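You operate a simulated robot arm through the tools that you are given. There is no shell and no other tool. Be economical: measure what you need, move in short steps, check, and stop when the job is done.

You run a simulated robot arm. Do the job below in one go: nothing can be reset, and whatever is moved stays where it is left.

JOB
Fit the white float from the top drawer and close the carburettor.
Fine: shut the drawer; teal cover on, both thumb screws tight; the brown float stays in the red box.

Only the result counts: the job must be done as asked and must still hold three seconds after the hand-in. Knocking over, shifting, dropping, spilling or breaking anything else fails it. A push-on lid holds only when it is set on centred and level and pressed home; a screw cap is set on level and turned clockwise until tight.

ROBOT AND FRAMES
A 7-joint arm with a fingered hand on a trunk, on a base that drives. Base frame: it is fixed to the floor where the robot stands at the start and does not move with it; the origin is under the middle of the robot, x ahead of it, y to its left, z up; the surface under the hand at the start is at about z = 0.84. Units: m, degrees, N and s.
Its first joint turns from -166.0 to 166.0 degrees. Places, roughly: black thumb screw [0.7, 0.2, 0.9]; flange of the carburettor [0.7, 0.1, 0.9]; float well of the carburettor [0.7, 0.1, 0.9]; orange thumb screw [0.7, 0.1, 0.9]; top workbench drawer [0.8, 0.2, 0.7]. Payload 3.7 kg.
The TCP is the grasp point between the finger pads, 0.025 m short of the fingertips. In the tool frame z runs along the fingers and y along their closing line. The gripper opens to 0.088 m. The gripper's body begins 0.029 m behind the TCP. The gripper is a hand of 5 fingers: y runs from the thumb to the fingers, the wrist lies at [-0.013, -0.106, -0.174] in the tool frame, and closing takes about 1.5 s.
Orientation is that of the tool frame in the base frame, as [roll, pitch, yaw] about the fixed x, y, z axes, in that order (R = Rz(yaw) Ry(pitch) Rx(roll)). With the fingers straight down and the wrist toward the robot, the tool's x, y and z point along [0, 1, 0], [1, 0, 0] and [0, 0, -1] of the base frame.

CONTROLS
- The arm moves only by the tool servo_tool. Its argument "steps" is a list of rows, each an object of numbers (a shift or turn left out is 0, a gripper value left out holds the last): "ax", "ay", "az": the turn, a rotation vector about the tool's x, y, z in degrees; "x", "y", "z": the shift along the tool's x, y, z in m. In form: [{"ax": .., "ay": .., "az": .., "x": .., "y": .., "z": ..}, ...]. A call has 1 to 8 rows; each row is the pose to reach, as a shift and turn from the pose commanded when the call began, along the tool's axes at that moment. "hand" is the closure in counts, from 0 (fully open) to 255 (shut), set as the call begins (left out, the last holds). A row lasts 0.2 s, in which the tool goes at most 0.05 m and 8.6 degrees; a call with a longer step from one row to the next is refused whole, and so is a gripper value outside its range. A pose out of reach is approached as far as the arm can. The call stops where the force on the tool passes 70 N (or 10 N more than at its start, if that is more) or the arm is blocked; 0.2 s more then pass. The fingers move at their own pace (about 0.108 m/s each) and stop on an object; they squeeze with about 23 N. The grip force told is the motor's: it shows also when the fingers shut on nothing. Time passes only in rows, and 0.2 s behind the last, so rows that repeat a pose let the fingers close. It gives the time, the measured TCP pose, the force on the tool (base axes), the opening and the grip force at its end, in the units of the frame above (readings bear some noise), with the torque about the TCP (base axes, N m) and any sound that the robot's microphone picked up, and new pictures: "pictures" is both (left out), scene, wrist or none.
- Cameras (640 x 400 px; columns grow to the right, rows downward): "scene" is now at [0.1745, 0.2256, 1.261]; the picture's right is [-0.02, -1.00, 0.00], its down [-0.80, 0.02, -0.59] and it looks along [0.59, -0.01, -0.80] (base axes); focal length 214 px, centre (320, 200). "wrist" rides on the gripper at [0.059, -0.079, -0.105] in the tool frame; the picture's right is [-0.73, 0.32, -0.61], its down [-0.62, -0.68, 0.38] and it looks along [-0.29, 0.66, 0.70] (tool axes); focal length 234 px, centre (320, 200). There is no depth. A picture from a camera that has moved, and an enlarged one, comes with that camera's place and axes in the base frame and with its lens.
- steer(legs): drives the robot by 1 to 6 legs, each [ahead, left, turn to the left] in m, m and degrees, along the robot's own axes; the way and the turn of a leg run together, so that a leg with both is an arc; at most 1.5 m and 180 degrees a leg. The arm and the cameras ride along, it lands a little off, and it stops where it bumps. It gives what a move gives, and a new picture of the scene camera.
- move_fingers(index, middle, ring, little, thumb_bend, thumb_turn): sets how far each is bent, from 0 (flat) to 1 (curled in); at 0.3 the hand is open as for a grip, at 0.7 the pads meet at the TCP. One left out holds its place. A second passes; each finger stops where it meets its share of the squeeze, and holds until it gets a number again. A gripper value or a shape takes the hand back. It gives what a move gives, with no picture; readings hold the bend of each and the force on index, middle, ring, little, thumb and palm. thumb_turn goes from beside the hand (0) to across from the fingers (1), as for a grip.
- grasp_type(shape): the hand has 5 fingers and takes this shape, open, in about a second: jaw (thumb against the fingers, like two jaws); tri (thumb and two fingers); tip (a fingertip pinch); poke (one finger out to press); point (the index stretched); flat (the hand flat); cup (the hand cupped); fist (a fist). The gripper value then closes the fingers along that shape, each until it touches; the sizes above hold for jaw. It gives what a move gives, with no picture.
- pan_tilt(pan, tilt): turns the head with the scene camera to pan (to the left, within 120 degrees either way) and tilt (down, from -29 to 69), counted from straight ahead of the robot. It gives what a move gives, and a new picture of the scene camera.
- zoom(camera, box): a new picture of the part [left, top, right, bottom] of that camera's present view, enlarged. It takes no simulated time.
- finish_job(): hands the job in; it is judged then, once.

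Work in short steps. Places have to be worked out from the pictures, the camera data and where the tool is seen: move nearer, look again, correct. Check each grasp and each placing, and mend what went wrong. You have 120 turns and 260 pictures in all, those below and enlarged ones among them. Open the gripper and draw the arm clear of the work before you hand the job in, unless the task says otherwise; then end with one line.

The tools are called by a JSON object that holds its "api" and its "payload". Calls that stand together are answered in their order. servo_tool: Moves the arm, as the interface text tells. Its arguments: {"type":"object","properties":{"steps":{"type":"array"},"hand":{"type":"number"},"pictures":{"type":"string","enum":["both","scene","wrist","none"]}},"required":["steps"]} The other tools are called the same way: grasp_type (shape) gives the hand a shape; move_fingers (index, middle, ring, little, thumb_bend, thumb_turn) moves the fingers one by one; steer (legs) drives the base; pan_tilt (pan, tilt) turns the head that bears the scene camera; zoom (camera, box) takes an enlarged picture of a part of a camera's view; finish_job () hands the job in.

At the start:

```text
clock: 0.0
position: [0.6205, 0.1977, 1.2331]
tcp_rot: [180.0, 0.0, 89.9]
force: [-0.2, 0.1, 0.5]
torque: [-0.01, -0.02, 0.0]
width: 0.0878
finger_force: 0.1
shape: jaw
bend: [0.3, 0.3, 0.3, 0.3, 0.3, 0.98]
finger forces: [0.0, 0.1, 0.0, 0.0, 0.0, 0.1]
robot x, y, heading: [-0.0006, 0.002, 0.1]
head pan, tilt: [-1.4, 53.5]
```

scene: 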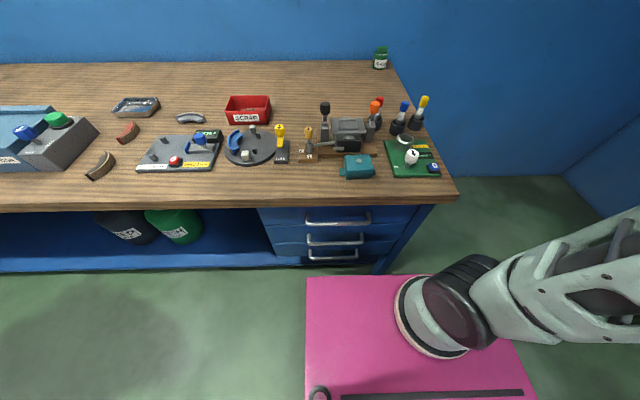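
wrist: 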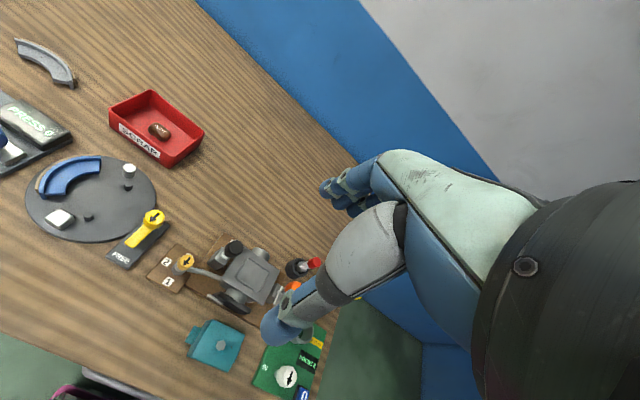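

I'll look closer at the carburettor area and the drawers first.

{"api": "zoom", "payload": {"camera": "scene", "box": [270, 80, 450, 200]}}

{"api": "zoom", "payload": {"camera": "scene", "box": [240, 180, 450, 300]}}

{"api": "zoom", "payload": {"camera": "wrist", "box": [120, 200, 360, 400]}}

```text
3.33 times, centred on (360, 140) of scene
camera zoom: at [0.1745, 0.2256, 1.261], right [-0.02, -1.0, 0.0], down [-0.8, 0.02, -0.59], along [0.59, -0.01, -0.8], focal length 715 px, centre (187, 400)
```

zoom: 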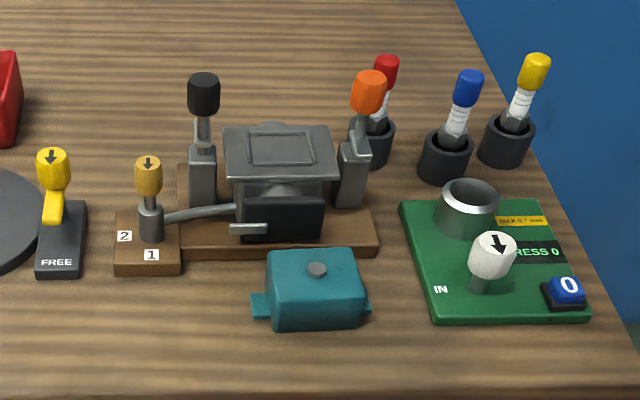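

```text
3.05 times, centred on (345, 240) of scene
camera zoom: at [0.1745, 0.2256, 1.261], right [-0.02, -1.0, 0.0], down [-0.8, 0.02, -0.59], along [0.59, -0.01, -0.8], focal length 654 px, centre (244, 78)
```

zoom: 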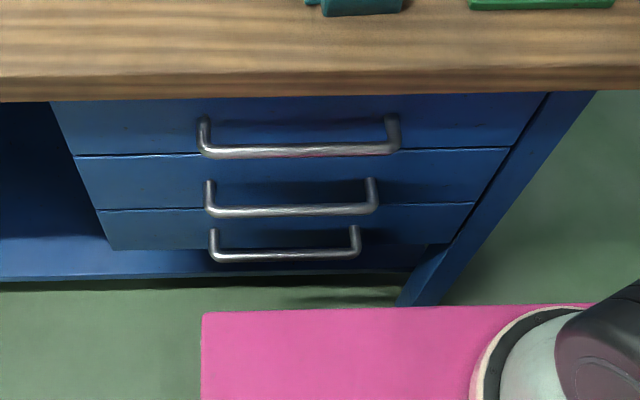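

```text
2.00 times, centred on (240, 300) of wrist
camera zoom: at [0.5413, 0.256, 1.3397], right [0.32, -0.73, 0.61], down [-0.68, -0.62, -0.38], along [0.66, -0.29, -0.7], focal length 468 px, centre (480, 0)
```

zoom: 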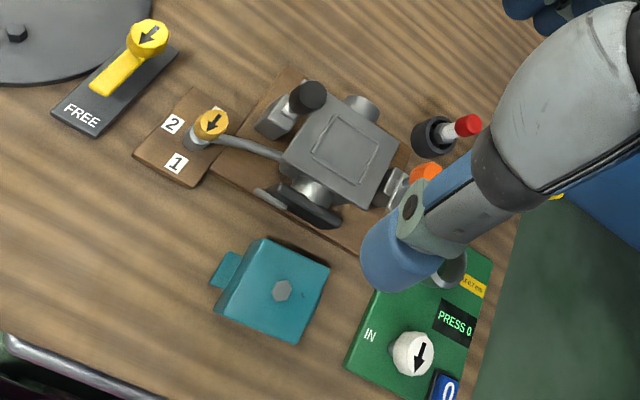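

The carburettor is around x≈0.67, y≈0.13. I'll bring the wrist camera closer to see the well and screws, staying above everything.

{"api": "servo_tool", "payload": {"steps": [{"x": -0.02, "y": 0.01, "z": 0.04}, {"x": -0.04, "y": 0.02, "z": 0.08}, {"x": -0.058, "y": 0.035, "z": 0.12}, {"x": -0.058, "y": 0.035, "z": 0.12}]}}

```text
clock: 1.0
position: [0.6527, 0.1411, 1.113]
tcp_rot: [180.0, -0.1, 90.0]
force: [-0.3, -0.6, 0.3]
torque: [0.0, -0.01, -0.02]
width: 0.088
finger_force: 0.1
shape: jaw
bend: [0.3, 0.3, 0.3, 0.3, 0.3, 0.98]
finger forces: [0.1, 0.1, 0.0, 0.1, 0.0, 0.0]
robot x, y, heading: [-0.0002, 0.0024, -0.1]
head pan, tilt: [-1.4, 53.5]
camera scene: at [0.1745, 0.2256, 1.261], right [-0.02, -1.0, 0.0], down [-0.8, 0.02, -0.59], along [0.59, -0.01, -0.8], focal length 214 px, centre (320, 200)
camera wrist: at [0.5743, 0.2006, 1.2186], right [0.32, -0.73, 0.61], down [-0.68, -0.62, -0.38], along [0.66, -0.29, -0.7], focal length 234 px, centre (320, 200)
```

scene: 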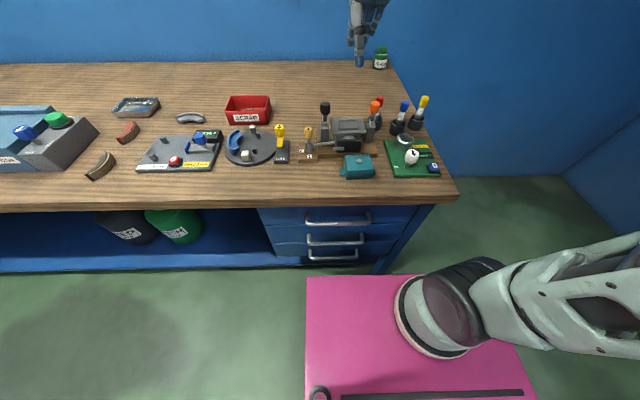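
wrist: 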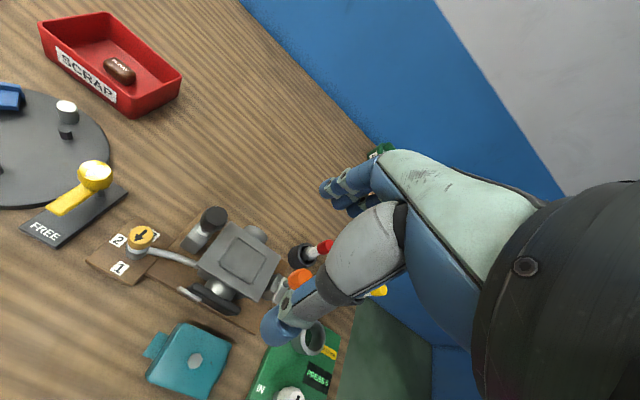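

{"api": "zoom", "payload": {"camera": "wrist", "box": [120, 190, 340, 400]}}

{"api": "zoom", "payload": {"camera": "scene", "box": [295, 90, 395, 185]}}

```text
1.90 times, centred on (230, 295) of wrist
camera zoom: at [0.5743, 0.2006, 1.2186], right [0.32, -0.73, 0.61], down [-0.68, -0.62, -0.38], along [0.66, -0.29, -0.7], focal length 446 px, centre (491, 19)
```

zoom: 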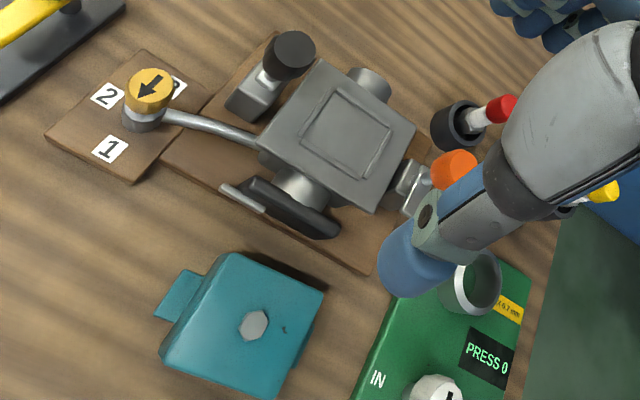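

```text
4.21 times, centred on (345, 138) of scene
camera zoom: at [0.1745, 0.2256, 1.261], right [-0.02, -1.0, 0.0], down [-0.8, 0.02, -0.59], along [0.59, -0.01, -0.8], focal length 903 px, centre (215, 463)
```

zoom: 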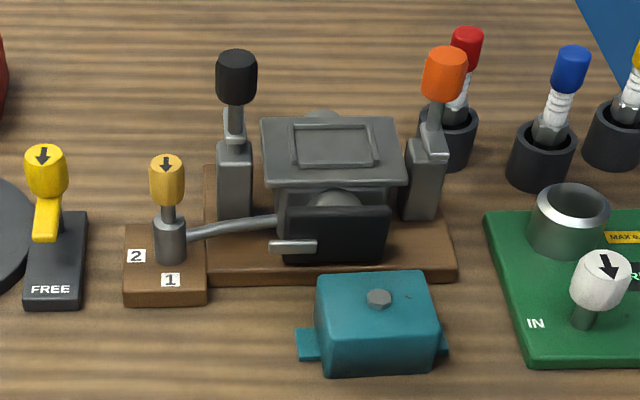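

The cover (teal, two ears) goes between the two swing bolts. Drawer comes first: I'll back up so the arm has room in front of the handle, then re-look.

{"api": "steer", "payload": {"legs": [[-0.35, 0, 0]]}}

{"api": "zoom", "payload": {"camera": "scene", "box": [260, 80, 440, 200]}}

```text
clock: 3.3
position: [0.293, 0.1427, 1.1132]
tcp_rot: [179.9, 0.0, 89.9]
force: [0.2, 0.2, 0.2]
torque: [0.0, -0.01, 0.0]
width: 0.0875
finger_force: 0.1
shape: jaw
bend: [0.3, 0.3, 0.3, 0.3, 0.3, 0.98]
finger forces: [0.1, 0.1, 0.0, 0.0, 0.0, 0.1]
robot x, y, heading: [-0.3572, 0.0001, 0.1]
head pan, tilt: [-1.4, 53.5]
camera scene: at [-0.1867, 0.2256, 1.261], right [-0.02, -1.0, 0.0], down [-0.8, 0.02, -0.59], along [0.59, -0.01, -0.8], focal length 214 px, centre (320, 200)
```

scene: 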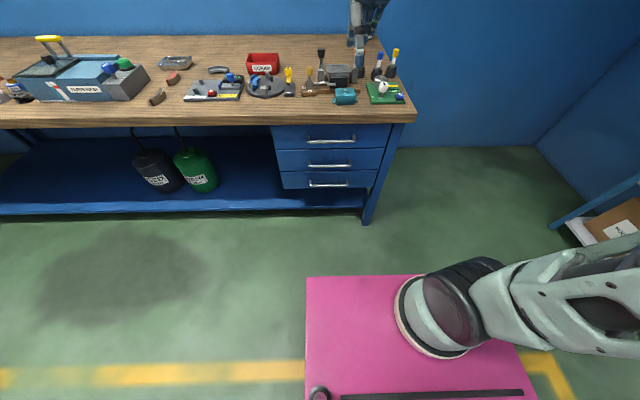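

```text
3.33 times, centred on (350, 140) of scene
camera zoom: at [-0.1867, 0.2256, 1.261], right [-0.02, -1.0, 0.0], down [-0.8, 0.02, -0.59], along [0.59, -0.01, -0.8], focal length 715 px, centre (220, 400)
```

zoom: 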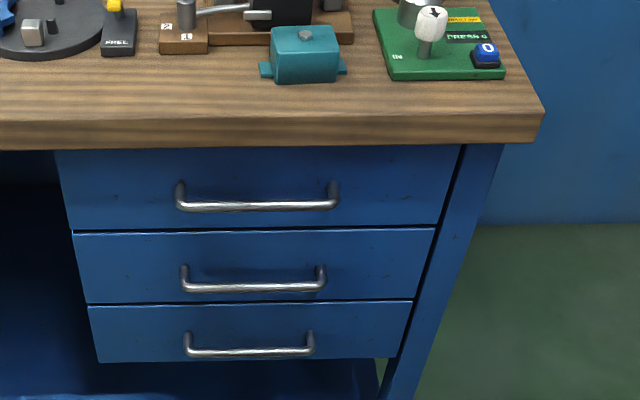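

From two views the handle bar sits at about x=0.483, z=0.73, y 0.08–0.265; drawer face x≈0.516. I'll lower the hand in front of it while tilting the fingers forward.

{"api": "servo_tool", "payload": {"steps": [{"ax": -8.5, "z": 0.04, "x": 0.004}, {"ax": -17, "z": 0.08, "x": 0.008}, {"ax": -25.5, "z": 0.12, "x": 0.012}, {"ax": -34, "z": 0.16, "x": 0.016}, {"ax": -42.5, "z": 0.2, "x": 0.02}, {"ax": -51, "z": 0.24, "x": 0.024}, {"ax": -59.5, "z": 0.28, "x": 0.028}, {"ax": -68, "z": 0.32, "x": 0.03}], "pictures": "both"}}

```text
clock: 4.7
position: [0.2232, 0.248, 0.9109]
tcp_rot: [143.6, -20.7, 106.7]
force: [0.7, 0.6, -0.6]
torque: [0.0, 0.02, 0.02]
width: 0.0881
finger_force: 0.1
shape: jaw
bend: [0.3, 0.3, 0.3, 0.3, 0.3, 0.98]
finger forces: [0.0, 0.0, 0.0, 0.1, 0.0, 0.0]
out of reach, approached as far as the arm can: row 5, 6
robot x, y, heading: [-0.3603, 0.0008, 0.1]
head pan, tilt: [-1.4, 53.5]
stopped in row 6: the arm was blocked; the commanded pose is now the measured one
camera scene: at [-0.1875, 0.2014, 1.2656], right [-0.02, -1.0, -0.02], down [-0.8, 0.03, -0.59], along [0.6, 0.0, -0.8], focal length 214 px, centre (320, 200)
camera wrist: at [0.0904, 0.2523, 0.9678], right [0.17, -0.91, 0.38], down [-0.21, -0.41, -0.89], along [0.96, 0.07, -0.26], focal length 234 px, centre (320, 200)
```

scene: 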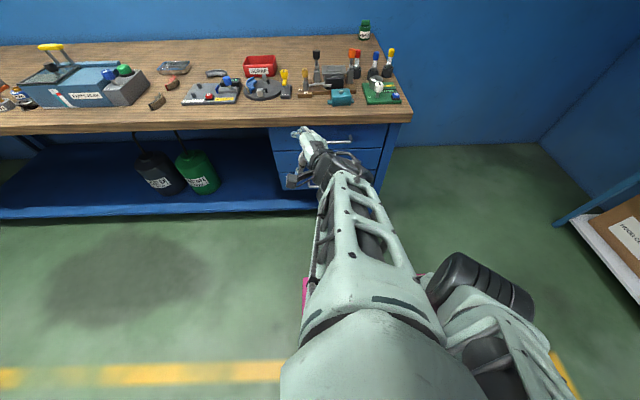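
wrist: 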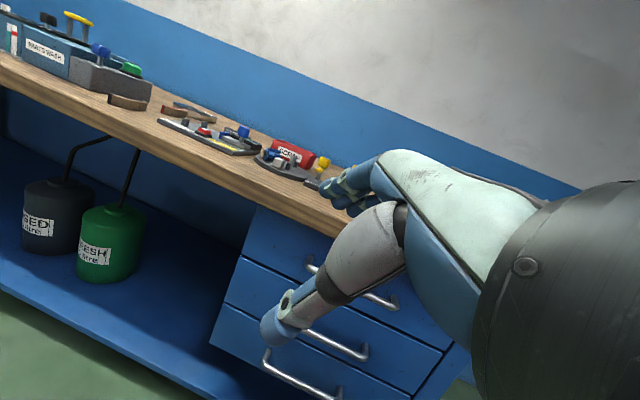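

The arm met a joint limit close to the body. I'll move farther out in front of the handle while squaring the orientation (fingers ~65° forward).

{"api": "servo_tool", "payload": {"steps": [{"x": -0.0326, "y": 0.0088, "z": 0.0314}, {"x": -0.0652, "y": 0.0176, "z": 0.0628, "ax": -5, "ay": -4.2, "az": -0.9}, {"x": -0.0978, "y": 0.0264, "z": 0.0942, "ax": -10.4, "ay": -8.7, "az": -1.8}, {"x": -0.13, "y": 0.0352, "z": 0.1256, "ax": -15.6, "ay": -13, "az": -2.7}, {"x": -0.163, "y": 0.044, "z": 0.157, "ax": -20.8, "ay": -17.4, "az": -3.7}, {"x": -0.163, "y": 0.044, "z": 0.157, "ax": -26, "ay": -21.8, "az": -4.6}, {"x": -0.163, "y": 0.044, "z": 0.157, "ax": -31.1, "ay": -26.1, "az": -5.5}]}}

```text
clock: 5.2
position: [0.1842, 0.3144, 0.8876]
tcp_rot: [143.0, -23.9, 119.7]
force: [-0.1, -0.6, -0.2]
torque: [-0.02, -0.01, 0.01]
width: 0.0879
finger_force: 0.0
shape: jaw
bend: [0.3, 0.3, 0.3, 0.3, 0.3, 0.97]
finger forces: [0.1, 0.0, 0.1, 0.1, 0.1, 0.0]
out of reach, approached as far as the arm can: row 1, 2
robot x, y, heading: [-0.3624, -0.0052, 0.0]
head pan, tilt: [-1.4, 53.5]
stopped in row 2: the arm was blocked; the commanded pose is now the measured one
camera scene: at [-0.1845, 0.2023, 1.265], right [-0.02, -1.0, -0.02], down [-0.81, 0.03, -0.59], along [0.59, 0.0, -0.81], focal length 214 px, centre (320, 200)
camera wrist: at [0.0573, 0.2837, 0.9451], right [0.37, -0.87, 0.33], down [-0.13, -0.4, -0.91], along [0.92, 0.29, -0.27], focal length 234 px, centre (320, 200)
```

scene: 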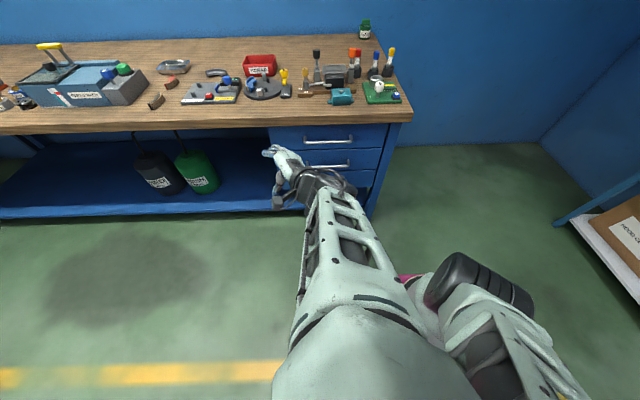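
wrist: 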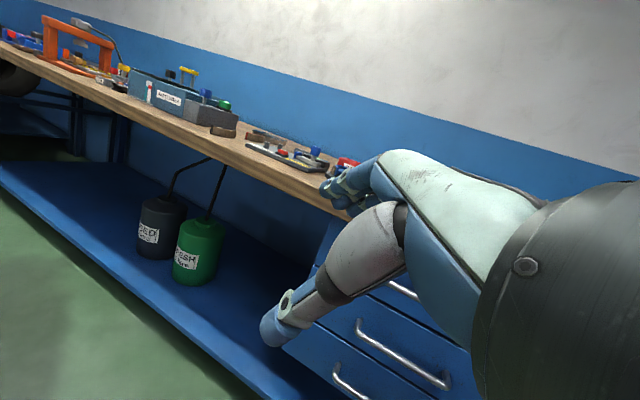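

The arm drifted at a limit. I'll back out to the tool-down pose at the height where I came from.

{"api": "servo_tool", "payload": {"steps": [{"x": -0.015, "y": 0.0256, "z": -0.0306, "ax": 4.2, "ay": -4.5, "az": 2.9}, {"x": -0.03, "y": 0.051, "z": -0.061, "ax": 8.4, "ay": -9.1, "az": 5.9}, {"x": -0.0446, "y": 0.0767, "z": -0.0917, "ax": 12.6, "ay": -13.6, "az": 8.8}, {"x": -0.0594, "y": 0.102, "z": -0.122, "ax": 16.9, "ay": -18.2, "az": 11.7}, {"x": -0.074, "y": 0.128, "z": -0.153, "ax": 21.1, "ay": -22.7, "az": 14.6}, {"x": -0.089, "y": 0.153, "z": -0.183, "ax": 25.3, "ay": -27.3, "az": 17.6}, {"x": -0.104, "y": 0.179, "z": -0.214, "ax": 29.5, "ay": -31.8, "az": 20.5}, {"x": -0.104, "y": 0.179, "z": -0.214, "ax": 29.5, "ay": -31.8, "az": 20.5}]}}

```text
clock: 7.0
position: [0.304, 0.1606, 1.1009]
tcp_rot: [179.3, 1.3, 89.5]
force: [-0.7, -0.1, 0.3]
torque: [-0.01, 0.01, 0.0]
width: 0.0881
finger_force: 0.0
shape: jaw
bend: [0.3, 0.3, 0.3, 0.3, 0.3, 0.98]
finger forces: [0.0, 0.0, 0.0, 0.1, 0.0, 0.1]
robot x, y, heading: [-0.3621, 0.0015, -0.0]
head pan, tilt: [-1.4, 53.5]
camera scene: at [-0.1867, 0.2258, 1.261], right [-0.02, -1.0, 0.0], down [-0.8, 0.02, -0.59], along [0.59, -0.01, -0.8], focal length 214 px, centre (320, 200)
camera wrist: at [0.224, 0.2225, 1.2037], right [0.31, -0.71, 0.63], down [-0.68, -0.63, -0.38], along [0.66, -0.31, -0.68], focal length 234 px, centre (320, 200)
```

scene: 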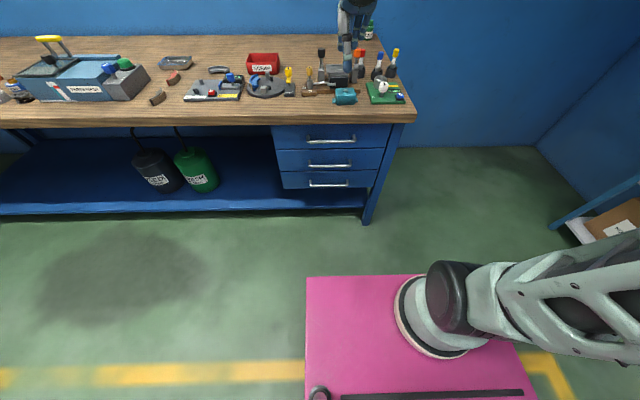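
wrist: 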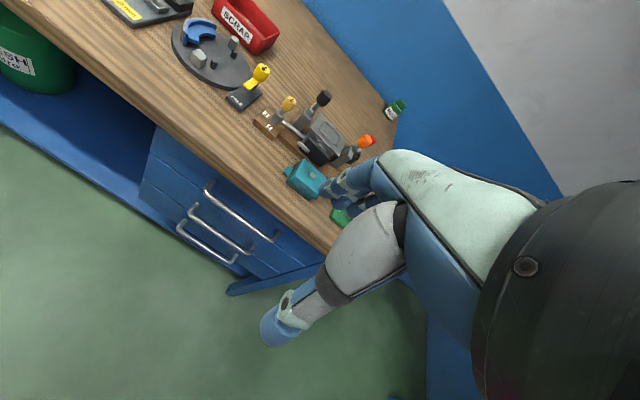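

Back at tool-down. New approach: go down first out at x≈0.39, z≈0.82 with tool straight down, then tilt about 50° there.

{"api": "servo_tool", "payload": {"steps": [{"x": 0.002, "y": 0.012, "z": 0.045}, {"x": 0.004, "y": 0.024, "z": 0.09}, {"x": 0.006, "y": 0.036, "z": 0.135}, {"x": 0.008, "y": 0.048, "z": 0.18}, {"x": 0.01, "y": 0.066, "z": 0.225}, {"x": 0.01, "y": 0.086, "z": 0.265}, {"x": 0.01, "y": 0.086, "z": 0.28}], "hand": 140}}

```text
clock: 8.6
position: [0.3926, 0.1614, 0.825]
tcp_rot: [179.2, 1.3, 89.6]
force: [0.9, -0.4, 0.2]
torque: [-0.06, -0.01, 0.0]
width: 0.0401
finger_force: 0.1
shape: jaw
bend: [0.74, 0.46, 0.43, 0.42, 0.71, 1.0]
finger forces: [0.1, 0.0, 0.0, 0.0, 0.0, 0.0]
robot x, y, heading: [-0.3608, -0.0017, -0.2]
head pan, tilt: [-1.4, 53.5]
camera scene: at [-0.1868, 0.2258, 1.261], right [-0.02, -1.0, 0.0], down [-0.8, 0.02, -0.59], along [0.59, -0.01, -0.8], focal length 214 px, centre (320, 200)
camera wrist: at [0.3131, 0.2238, 0.9281], right [0.31, -0.71, 0.63], down [-0.68, -0.63, -0.38], along [0.66, -0.31, -0.68], focal length 234 px, centre (320, 200)
```

scene: 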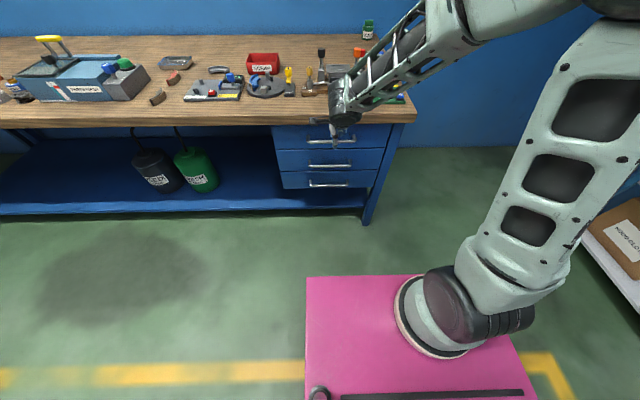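
wrist: 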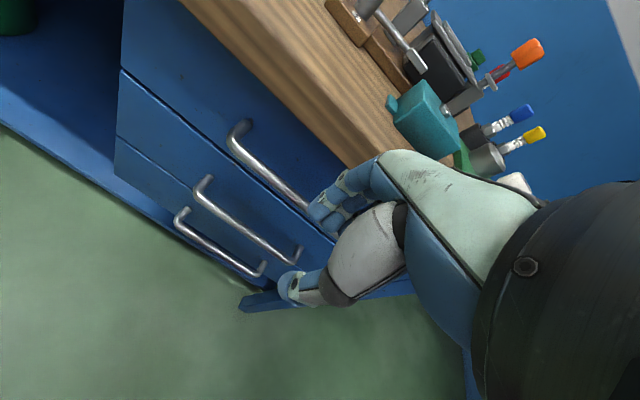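

Fingers are half closed (index leads). I'll tilt ~50° in place, shifting back slightly to keep clear of the bench edge.

{"api": "servo_tool", "payload": {"steps": [{"ax": -8}, {"ax": -16, "z": 0.02}, {"ax": -24, "z": 0.035}, {"ax": -32, "z": 0.05}, {"ax": -40, "z": 0.06}, {"ax": -48, "z": 0.06}, {"ax": -50, "z": 0.06}]}}

```text
clock: 10.2
position: [0.3938, 0.1616, 0.7644]
tcp_rot: [129.1, 1.3, 89.5]
force: [0.3, 0.1, -0.4]
torque: [0.03, 0.01, 0.01]
width: 0.0403
finger_force: 0.1
shape: jaw
bend: [0.74, 0.46, 0.43, 0.42, 0.71, 1.0]
finger forces: [0.1, 0.1, 0.1, 0.0, 0.0, 0.0]
robot x, y, heading: [-0.3579, -0.0015, -0.0]
head pan, tilt: [-1.4, 53.5]
camera scene: at [-0.1867, 0.2258, 1.261], right [-0.02, -1.0, 0.0], down [-0.8, 0.02, -0.59], along [0.59, -0.01, -0.8], focal length 214 px, centre (320, 200)
camera wrist: at [0.2626, 0.221, 0.7687], right [-0.27, -0.71, 0.65], down [-0.14, -0.64, -0.76], along [0.95, -0.3, 0.08], focal length 234 px, centre (320, 200)
```

scene: 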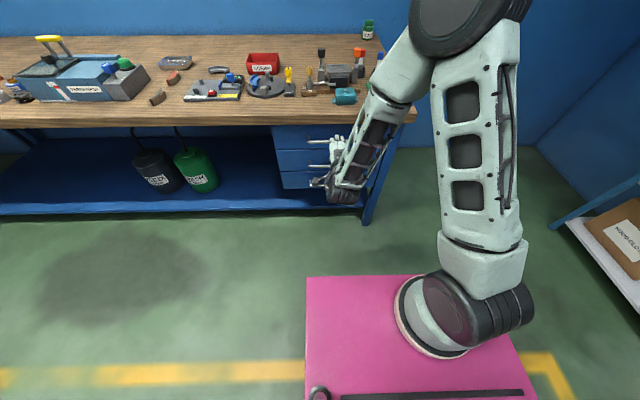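
wrist: 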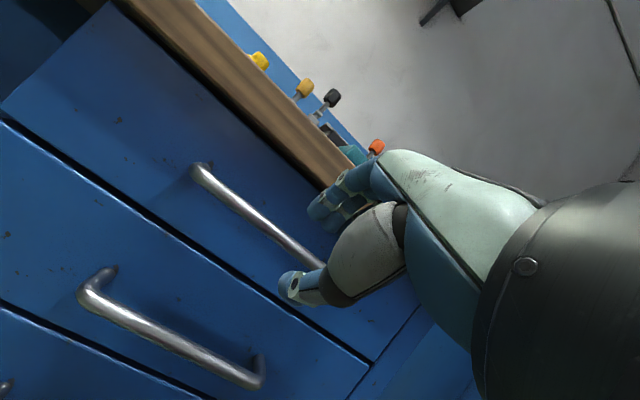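

Pose reached (θ≈51°). I'll set the fingers moderately open individually, then look at the handle.

{"api": "move_fingers", "payload": {"index": 0.52, "middle": 0.52, "ring": 0.52, "little": 0.52, "thumb_bend": 0.35, "thumb_turn": 1}}

{"api": "servo_tool", "payload": {"steps": [{"y": 0.029}, {"y": 0.029, "z": 0.03}, {"y": 0.029, "z": 0.05}]}}

```text
clock: 11.2
position: [0.3927, 0.1605, 0.7638]
tcp_rot: [129.1, 1.3, 89.5]
force: [0.1, 0.3, 0.0]
torque: [-0.01, -0.01, -0.02]
width: 0.0553
finger_force: 0.1
shape: fingers
bend: [0.52, 0.52, 0.52, 0.52, 0.35, 0.98]
finger forces: [0.0, 0.1, 0.0, 0.0, 0.0, 0.0]
robot x, y, heading: [-0.3595, -0.0008, 0.2]
head pan, tilt: [-1.4, 53.5]
```

```text
clock: 12.0
position: [0.4508, 0.1626, 0.7556]
tcp_rot: [129.3, 1.3, 89.6]
force: [-0.7, 0.1, -0.1]
torque: [0.03, 0.0, -0.01]
width: 0.0553
finger_force: 0.0
shape: fingers
bend: [0.52, 0.52, 0.52, 0.52, 0.35, 0.98]
finger forces: [0.1, 0.0, 0.0, 0.0, 0.0, 0.0]
robot x, y, heading: [-0.3607, 0.0012, 0.0]
head pan, tilt: [-1.4, 53.5]
camera scene: at [-0.1867, 0.2258, 1.261], right [-0.02, -1.0, 0.0], down [-0.8, 0.02, -0.59], along [0.59, -0.01, -0.8], focal length 214 px, centre (320, 200)
camera wrist: at [0.3198, 0.222, 0.7594], right [-0.27, -0.71, 0.65], down [-0.14, -0.64, -0.76], along [0.95, -0.3, 0.08], focal length 234 px, centre (320, 200)
```

scene: 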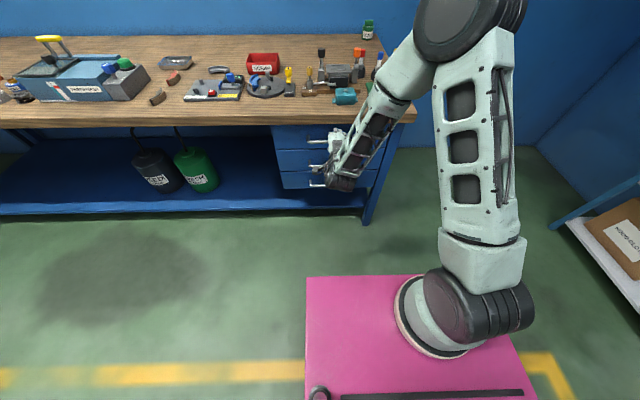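
wrist: 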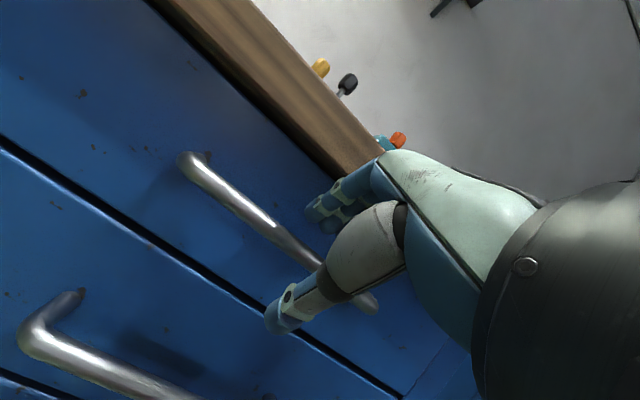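

The bar lies between thumb and fingers, about 39 mm ahead of the TCP along the fingers. Advance 28 mm, then close.

{"api": "servo_tool", "payload": {"steps": [{"z": 0.014}, {"z": 0.028}, {"z": 0.028}], "pictures": "wrist"}}

{"api": "move_fingers", "payload": {"index": 0.75, "middle": 0.75, "ring": 0.75, "little": 0.75, "thumb_bend": 0.75}}

```text
clock: 12.8
position: [0.472, 0.1618, 0.7373]
tcp_rot: [129.1, 1.3, 89.5]
force: [0.1, 0.0, 0.4]
torque: [-0.02, 0.01, 0.0]
width: 0.0552
finger_force: 0.1
shape: fingers
bend: [0.52, 0.52, 0.52, 0.52, 0.35, 0.98]
finger forces: [0.1, 0.0, 0.0, 0.1, 0.0, 0.0]
robot x, y, heading: [-0.3624, -0.0005, 0.0]
head pan, tilt: [-1.4, 53.5]
camera wrist: at [0.3412, 0.2212, 0.7421], right [-0.27, -0.71, 0.65], down [-0.14, -0.64, -0.76], along [0.95, -0.3, 0.08], focal length 234 px, centre (320, 200)
```

wrist: 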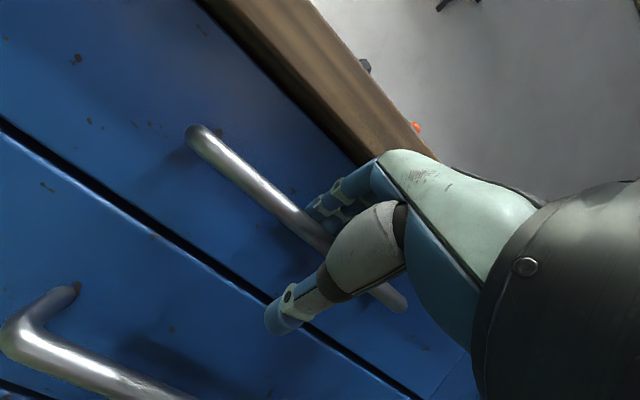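

```text
clock: 13.8
position: [0.4724, 0.1614, 0.7362]
tcp_rot: [129.3, 1.3, 89.5]
force: [0.1, -0.9, -11.8]
torque: [-0.02, -0.12, 0.11]
width: 0.0
finger_force: 7.2
shape: fingers
bend: [0.75, 0.75, 0.75, 0.74, 0.68, 1.0]
finger forces: [0.1, 0.0, 0.0, 2.1, 12.0, 0.1]
robot x, y, heading: [-0.3587, -0.001, 0.1]
head pan, tilt: [-1.4, 53.5]
```

The thumb presses the bar and fingers are curled behind it. I'll pull a little along base -x and look. (base −x in tool = y −0.63, z −0.777.)

{"api": "servo_tool", "payload": {"steps": [{"y": -0.0126, "z": -0.0155}, {"y": -0.0252, "z": -0.0311}, {"y": -0.0378, "z": -0.0466}, {"y": -0.0378, "z": -0.0466}]}}

```text
clock: 14.8
position: [0.4111, 0.1607, 0.7362]
tcp_rot: [129.1, 1.3, 89.5]
force: [-0.7, 1.4, -7.0]
torque: [-0.04, -0.1, 0.06]
width: 0.0
finger_force: 6.0
shape: fingers
bend: [0.75, 0.75, 0.75, 0.74, 0.68, 1.0]
finger forces: [0.1, 0.0, 0.0, 2.9, 9.0, 0.0]
robot x, y, heading: [-0.3606, -0.0017, 0.1]
head pan, tilt: [-1.4, 53.5]
camera scene: at [-0.1865, 0.2259, 1.261], right [-0.02, -1.0, 0.0], down [-0.8, 0.02, -0.59], along [0.59, -0.01, -0.8], focal length 214 px, centre (320, 200)
camera wrist: at [0.2805, 0.2203, 0.7409], right [-0.27, -0.71, 0.65], down [-0.14, -0.64, -0.76], along [0.95, -0.3, 0.08], focal length 234 px, centre (320, 200)
```

scene: 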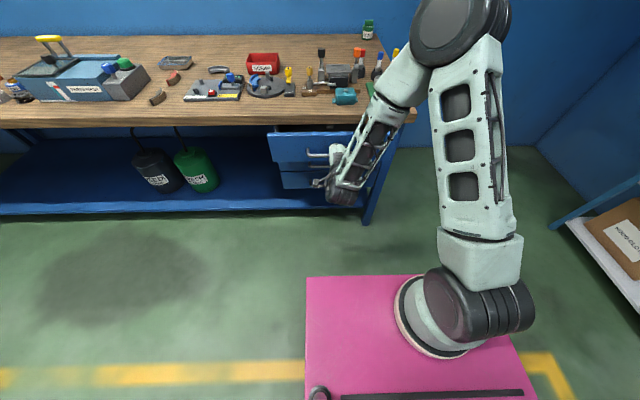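
wrist: 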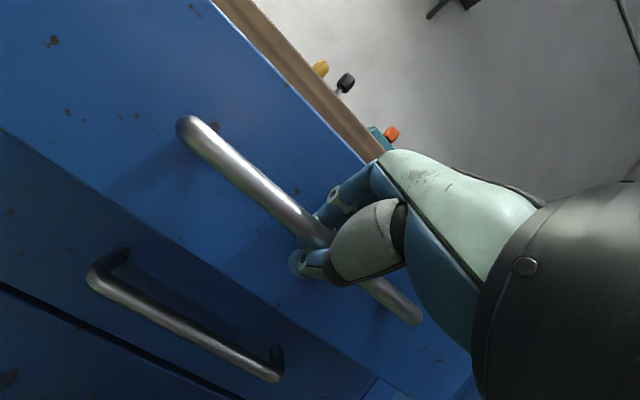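

The drawer follows. I'll pull it farther by driving straight back with the hand holding.

{"api": "steer", "payload": {"legs": [[-0.13, 0, 0]]}}

{"api": "zoom", "payload": {"camera": "scene", "box": [240, 60, 440, 200]}}

```text
clock: 16.1
position: [0.279, 0.1609, 0.7368]
tcp_rot: [129.3, 1.3, 89.6]
force: [1.1, -0.5, -7.6]
torque: [-0.06, -0.04, 0.15]
width: 0.0
finger_force: 5.7
shape: fingers
bend: [0.75, 0.75, 0.75, 0.74, 0.69, 1.0]
finger forces: [0.1, 0.0, 0.1, 3.3, 8.8, 0.0]
robot x, y, heading: [-0.495, -0.0023, 0.1]
head pan, tilt: [-1.4, 53.5]
camera scene: at [-0.3193, 0.2259, 1.261], right [-0.02, -1.0, 0.0], down [-0.8, 0.02, -0.59], along [0.59, -0.01, -0.8], focal length 214 px, centre (320, 200)
```

scene: 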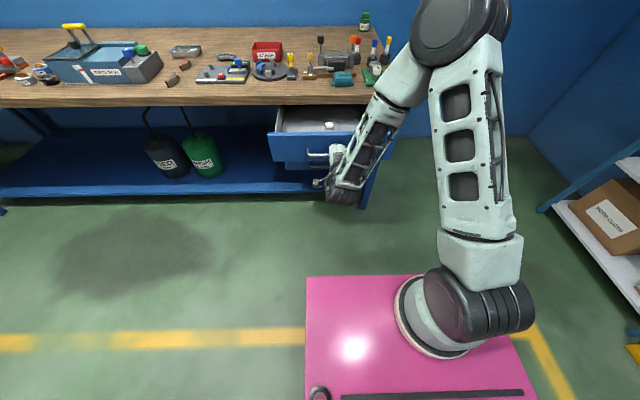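

```text
2.86 times, centred on (340, 130) of scene
camera zoom: at [-0.3193, 0.2259, 1.261], right [-0.02, -1.0, 0.0], down [-0.8, 0.02, -0.59], along [0.59, -0.01, -0.8], focal length 613 px, centre (263, 400)
```

zoom: 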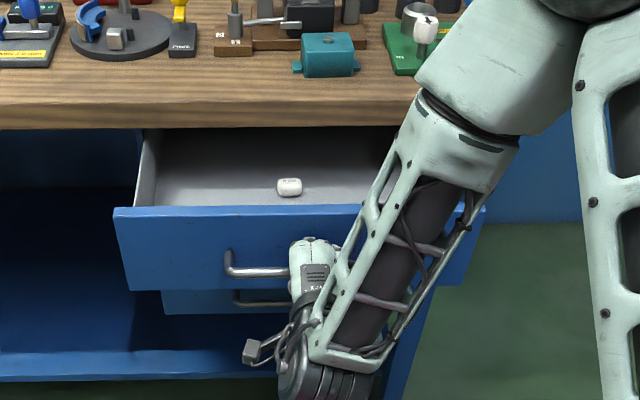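

The white float is in the drawer at about x=0.51 (still under the bench top). I'll pull ~0.12 m more.

{"api": "steer", "payload": {"legs": [[-0.12, 0, 0]]}}

{"api": "zoom", "payload": {"camera": "scene", "box": [240, 60, 440, 200]}}

```text
clock: 17.3
position: [0.1615, 0.16, 0.7374]
tcp_rot: [129.3, 1.3, 89.7]
force: [0.4, -1.2, -7.2]
torque: [-0.03, -0.05, 0.09]
width: 0.0002
finger_force: 5.9
shape: fingers
bend: [0.75, 0.75, 0.75, 0.74, 0.69, 1.0]
finger forces: [0.0, 0.0, 0.0, 3.5, 8.8, 0.0]
robot x, y, heading: [-0.6127, -0.0027, 0.0]
head pan, tilt: [-1.4, 53.5]
camera scene: at [-0.4369, 0.2257, 1.261], right [-0.02, -1.0, 0.0], down [-0.8, 0.02, -0.59], along [0.59, -0.01, -0.8], focal length 214 px, centre (320, 200)
```

scene: 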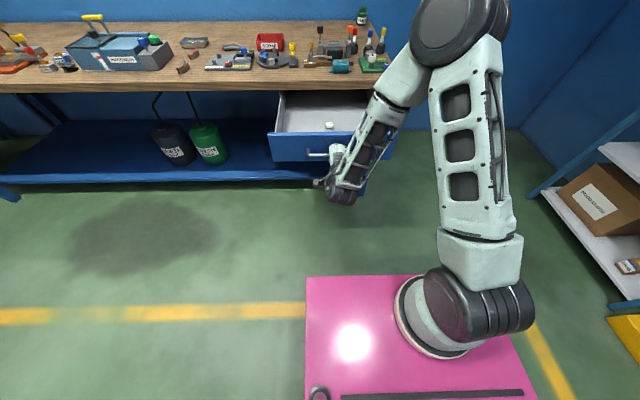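

```text
2.86 times, centred on (340, 130) of scene
camera zoom: at [-0.4369, 0.2257, 1.261], right [-0.02, -1.0, 0.0], down [-0.8, 0.02, -0.59], along [0.59, -0.01, -0.8], focal length 613 px, centre (263, 400)
```

zoom: 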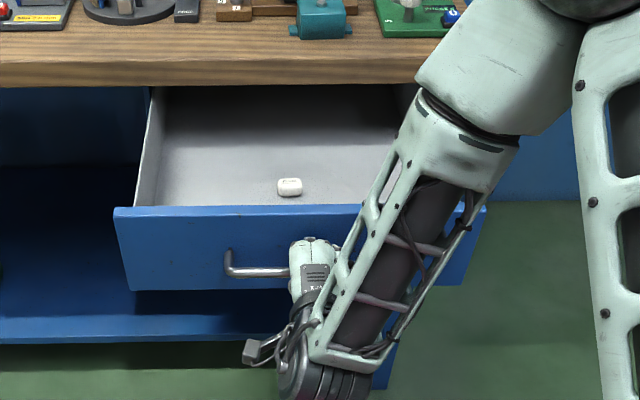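

The float is now at ≈x 0.395, clear of the bench top. Release the handle and back out.

{"api": "move_fingers", "payload": {"index": 0.5, "middle": 0.5, "ring": 0.5, "little": 0.5, "thumb_bend": 0.3}}

{"api": "servo_tool", "payload": {"steps": [{"z": -0.025}, {"z": -0.05}, {"z": -0.085}, {"z": -0.085, "y": -0.03}]}}

```text
clock: 18.3
position: [0.1607, 0.1608, 0.7374]
tcp_rot: [129.2, 1.3, 89.5]
force: [0.3, 0.0, 0.1]
torque: [-0.01, 0.0, 0.03]
width: 0.0629
finger_force: 0.0
shape: fingers
bend: [0.5, 0.5, 0.5, 0.5, 0.3, 0.98]
finger forces: [0.0, 0.1, 0.0, 0.0, 0.0, 0.1]
robot x, y, heading: [-0.6146, -0.0016, 0.1]
head pan, tilt: [-1.4, 53.5]
```

```text
clock: 19.3
position: [0.091, 0.174, 0.765]
tcp_rot: [129.2, 1.3, 89.5]
force: [-0.6, -1.5, -0.1]
torque: [-0.02, -0.01, -0.02]
width: 0.063
finger_force: 0.0
shape: fingers
bend: [0.5, 0.5, 0.5, 0.5, 0.3, 0.98]
finger forces: [0.1, 0.0, 0.0, 0.1, 0.0, 0.1]
out of reach, approached as far as the arm can: row 3, 4
robot x, y, heading: [-0.6101, 0.0002, 0.1]
head pan, tilt: [-1.4, 53.5]
camera scene: at [-0.4372, 0.2256, 1.261], right [-0.02, -1.0, 0.0], down [-0.8, 0.02, -0.59], along [0.59, -0.01, -0.8], focal length 214 px, centre (320, 200)
camera wrist: at [-0.0402, 0.234, 0.7688], right [-0.27, -0.71, 0.65], down [-0.14, -0.64, -0.76], along [0.95, -0.3, 0.08], focal length 234 px, centre (320, 200)
```

scene: 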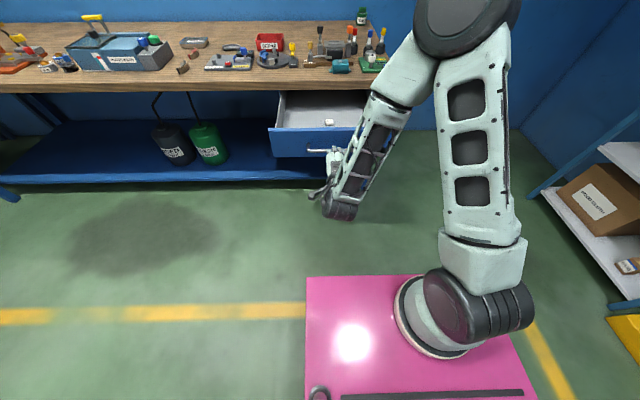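
wrist: 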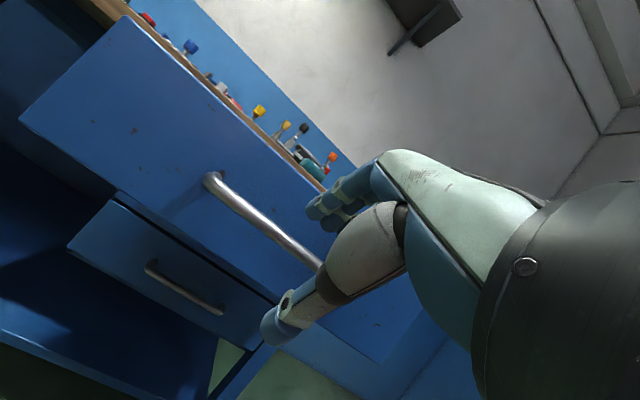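

Clear of the handle. Raise the hand and bring it back to tool-down.

{"api": "servo_tool", "payload": {"steps": [{"y": 0.035, "z": -0.0285}, {"y": 0.07, "z": -0.057, "ax": 7}, {"y": 0.105, "z": -0.0855, "ax": 15}, {"y": 0.14, "z": -0.114, "ax": 23}, {"y": 0.175, "z": -0.1425, "ax": 31}, {"y": 0.2, "z": -0.16, "ax": 39}, {"y": 0.2, "z": -0.16, "ax": 47}, {"y": 0.2, "z": -0.16, "ax": 50.8}], "pictures": "none"}}

```text
clock: 21.1
position: [0.0922, 0.1794, 1.0234]
tcp_rot: [-179.9, 1.3, 89.6]
force: [-0.6, 0.7, -0.5]
torque: [0.01, 0.02, 0.0]
width: 0.0631
finger_force: 0.1
shape: fingers
bend: [0.5, 0.5, 0.5, 0.5, 0.3, 0.98]
finger forces: [0.0, 0.0, 0.0, 0.0, 0.0, 0.0]
robot x, y, heading: [-0.6098, -0.0027, 0.1]
head pan, tilt: [-1.4, 53.5]
```

Drive forward 0.18 so the float is within reach, hand staying above the drawer.

{"api": "steer", "payload": {"legs": [[0.18, 0, 0]]}}

{"api": "servo_tool", "payload": {"steps": [{"y": 0.03}, {"y": 0.06}, {"y": 0.06}]}}

```text
clock: 22.6
position: [0.2802, 0.1816, 1.0227]
tcp_rot: [-179.9, 1.3, 89.8]
force: [0.3, -0.8, 0.5]
torque: [0.03, -0.02, 0.0]
width: 0.063
finger_force: 0.0
shape: fingers
bend: [0.5, 0.5, 0.5, 0.5, 0.3, 0.98]
finger forces: [0.0, 0.1, 0.0, 0.0, 0.1, 0.0]
robot x, y, heading: [-0.423, 0.0002, -0.0]
head pan, tilt: [-1.4, 53.5]
camera scene: at [-0.2491, 0.2264, 1.261], right [-0.02, -1.0, 0.0], down [-0.8, 0.02, -0.59], along [0.59, -0.01, -0.8], focal length 214 px, centre (320, 200)
```

scene: 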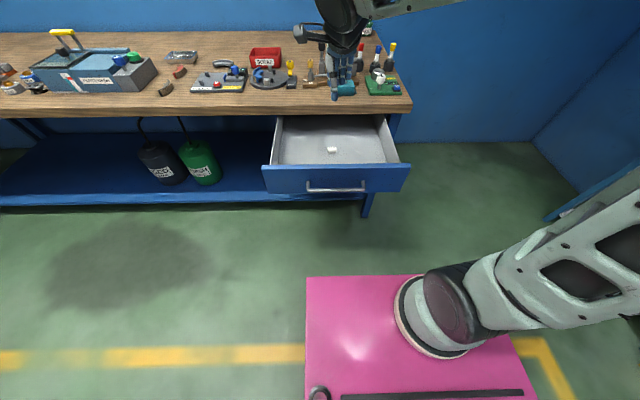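

```text
clock: 23.4
position: [0.3412, 0.1801, 1.022]
tcp_rot: [180.0, 1.3, 89.8]
force: [-0.2, -0.2, 0.1]
torque: [0.01, -0.02, -0.03]
width: 0.0632
finger_force: 0.1
shape: fingers
bend: [0.5, 0.5, 0.5, 0.5, 0.3, 0.98]
finger forces: [0.1, 0.0, 0.1, 0.1, 0.0, 0.0]
robot x, y, heading: [-0.4205, -0.001, 0.1]
head pan, tilt: [-1.4, 53.5]
camera scene: at [-0.2492, 0.2264, 1.261], right [-0.02, -1.0, 0.0], down [-0.8, 0.02, -0.59], along [0.59, -0.01, -0.8], focal length 214 px, centre (320, 200)
camera wrist: at [0.2628, 0.2414, 1.1261], right [0.32, -0.71, 0.62], down [-0.68, -0.63, -0.37], along [0.66, -0.31, -0.69], focal length 234 px, centre (320, 200)
```

scene: 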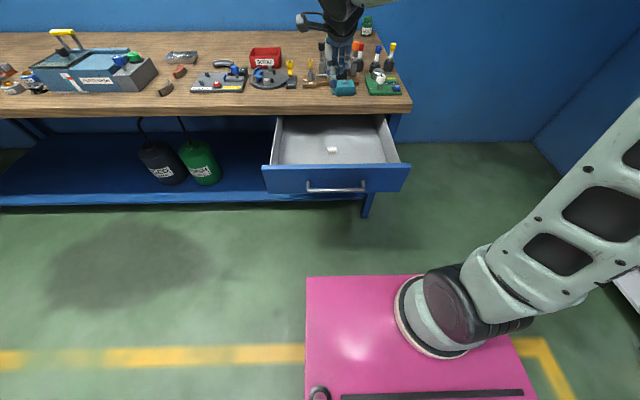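
wrist: 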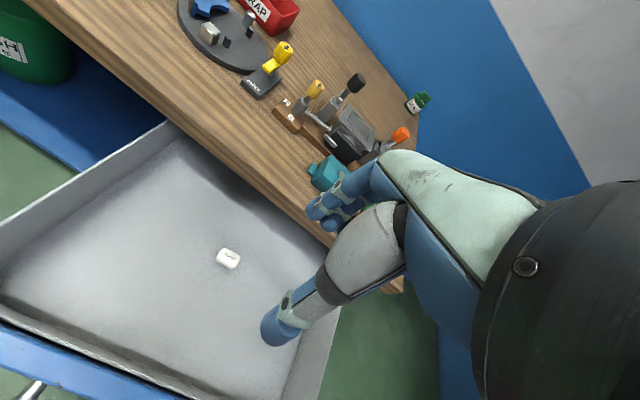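

{"api": "zoom", "payload": {"camera": "wrist", "box": [180, 220, 280, 300]}}

{"api": "zoom", "payload": {"camera": "scene", "box": [260, 100, 420, 200]}}

{"api": "zoom", "payload": {"camera": "wrist", "box": [260, 50, 440, 200]}}

```text
5.00 times, centred on (230, 260) of wrist
camera zoom: at [0.2628, 0.2414, 1.1261], right [0.32, -0.71, 0.62], down [-0.68, -0.63, -0.37], along [0.66, -0.31, -0.69], focal length 1171 px, centre (770, -100)
```

zoom: 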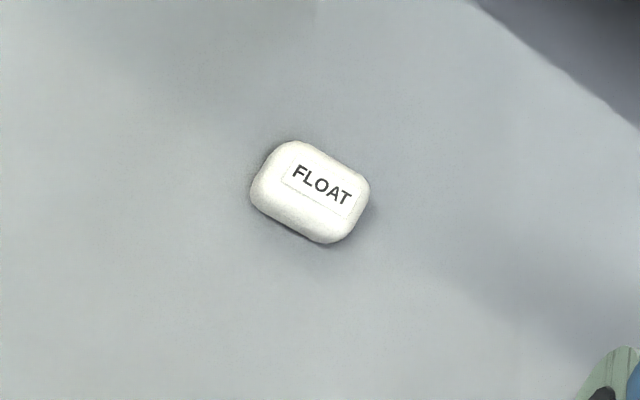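

```text
4.00 times, centred on (340, 150) of scene
camera zoom: at [-0.2492, 0.2264, 1.261], right [-0.02, -1.0, 0.0], down [-0.8, 0.02, -0.59], along [0.59, -0.01, -0.8], focal length 858 px, centre (240, 400)
```

zoom: 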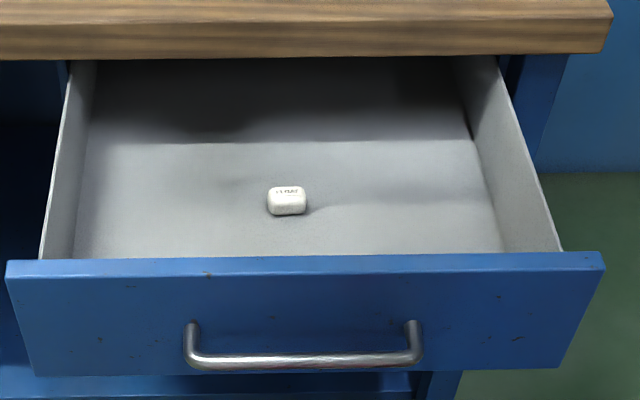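

```text
2.67 times, centred on (350, 125) of wrist
camera zoom: at [0.2628, 0.2414, 1.1261], right [0.32, -0.71, 0.62], down [-0.68, -0.63, -0.37], along [0.66, -0.31, -0.69], focal length 624 px, centre (240, 400)
```

zoom: 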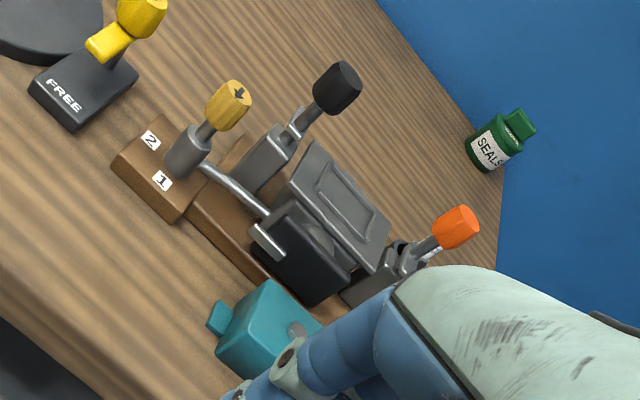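

The float (FLOAT label up, long side along y, ~36×25 mm) is at about (0.415, 0.164, 0.70). I'll try the "tip" pinch, which should be narrow enough between the screw posts.

{"api": "grasp_type", "payload": {"shape": "tip"}}

{"api": "servo_tool", "payload": {"steps": [{"y": 0.03, "z": 0.03}, {"y": 0.06, "x": -0.01, "z": 0.07}, {"y": 0.066, "x": -0.014, "z": 0.11}, {"y": 0.068, "x": -0.014, "z": 0.13}]}}

```text
clock: 24.3
position: [0.3405, 0.1804, 1.0234]
tcp_rot: [-180.0, 1.3, 89.7]
force: [0.0, 1.0, -0.5]
torque: [0.02, 0.02, 0.02]
width: 0.0878
finger_force: 0.1
shape: tip
bend: [0.3, 0.98, 0.99, 0.99, 0.3, 0.98]
finger forces: [0.0, 0.0, 0.0, 0.0, 0.1, 0.0]
robot x, y, heading: [-0.4221, -0.0021, 0.2]
head pan, tilt: [-1.4, 53.5]
```

```text
refused: row 2 steps farther than a row can; nothing moved
```

{"api": "servo_tool", "payload": {"steps": [{"y": 0.03, "z": 0.02}, {"y": 0.05, "x": -0.01, "z": 0.05}, {"y": 0.066, "x": -0.014, "z": 0.08}, {"y": 0.068, "x": -0.014, "z": 0.11}, {"y": 0.068, "x": -0.014, "z": 0.13}]}}

```text
clock: 25.5
position: [0.4073, 0.1618, 0.8937]
tcp_rot: [-180.0, 1.3, 89.6]
force: [-0.4, 0.9, 0.0]
torque: [0.01, -0.02, -0.01]
width: 0.0878
finger_force: 0.1
shape: tip
bend: [0.3, 0.98, 0.99, 0.99, 0.3, 0.98]
finger forces: [0.1, 0.0, 0.0, 0.0, 0.0, 0.1]
robot x, y, heading: [-0.4253, 0.0021, 0.5]
head pan, tilt: [-1.4, 53.5]
camera scene: at [-0.2492, 0.2263, 1.261], right [-0.02, -1.0, 0.0], down [-0.8, 0.02, -0.59], along [0.59, -0.01, -0.8], focal length 214 px, centre (320, 200)
camera wrist: at [0.3296, 0.2239, 0.9974], right [0.32, -0.71, 0.62], down [-0.68, -0.63, -0.37], along [0.66, -0.31, -0.69], focal length 234 px, centre (320, 200)
```

scene: 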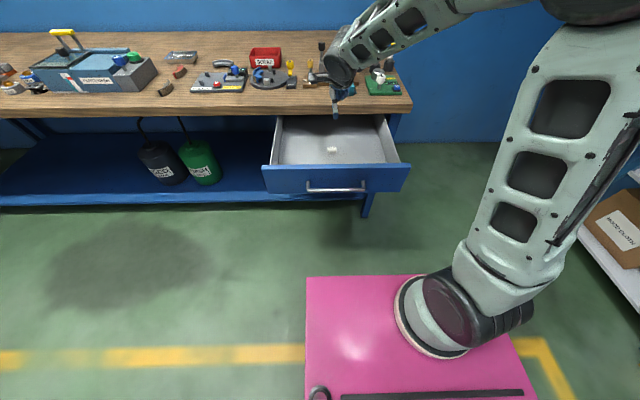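
wrist: 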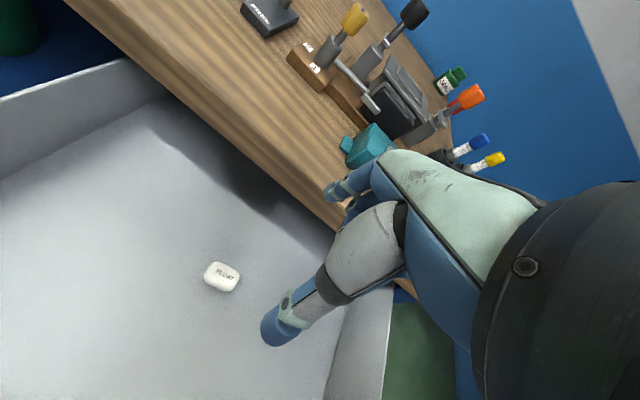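

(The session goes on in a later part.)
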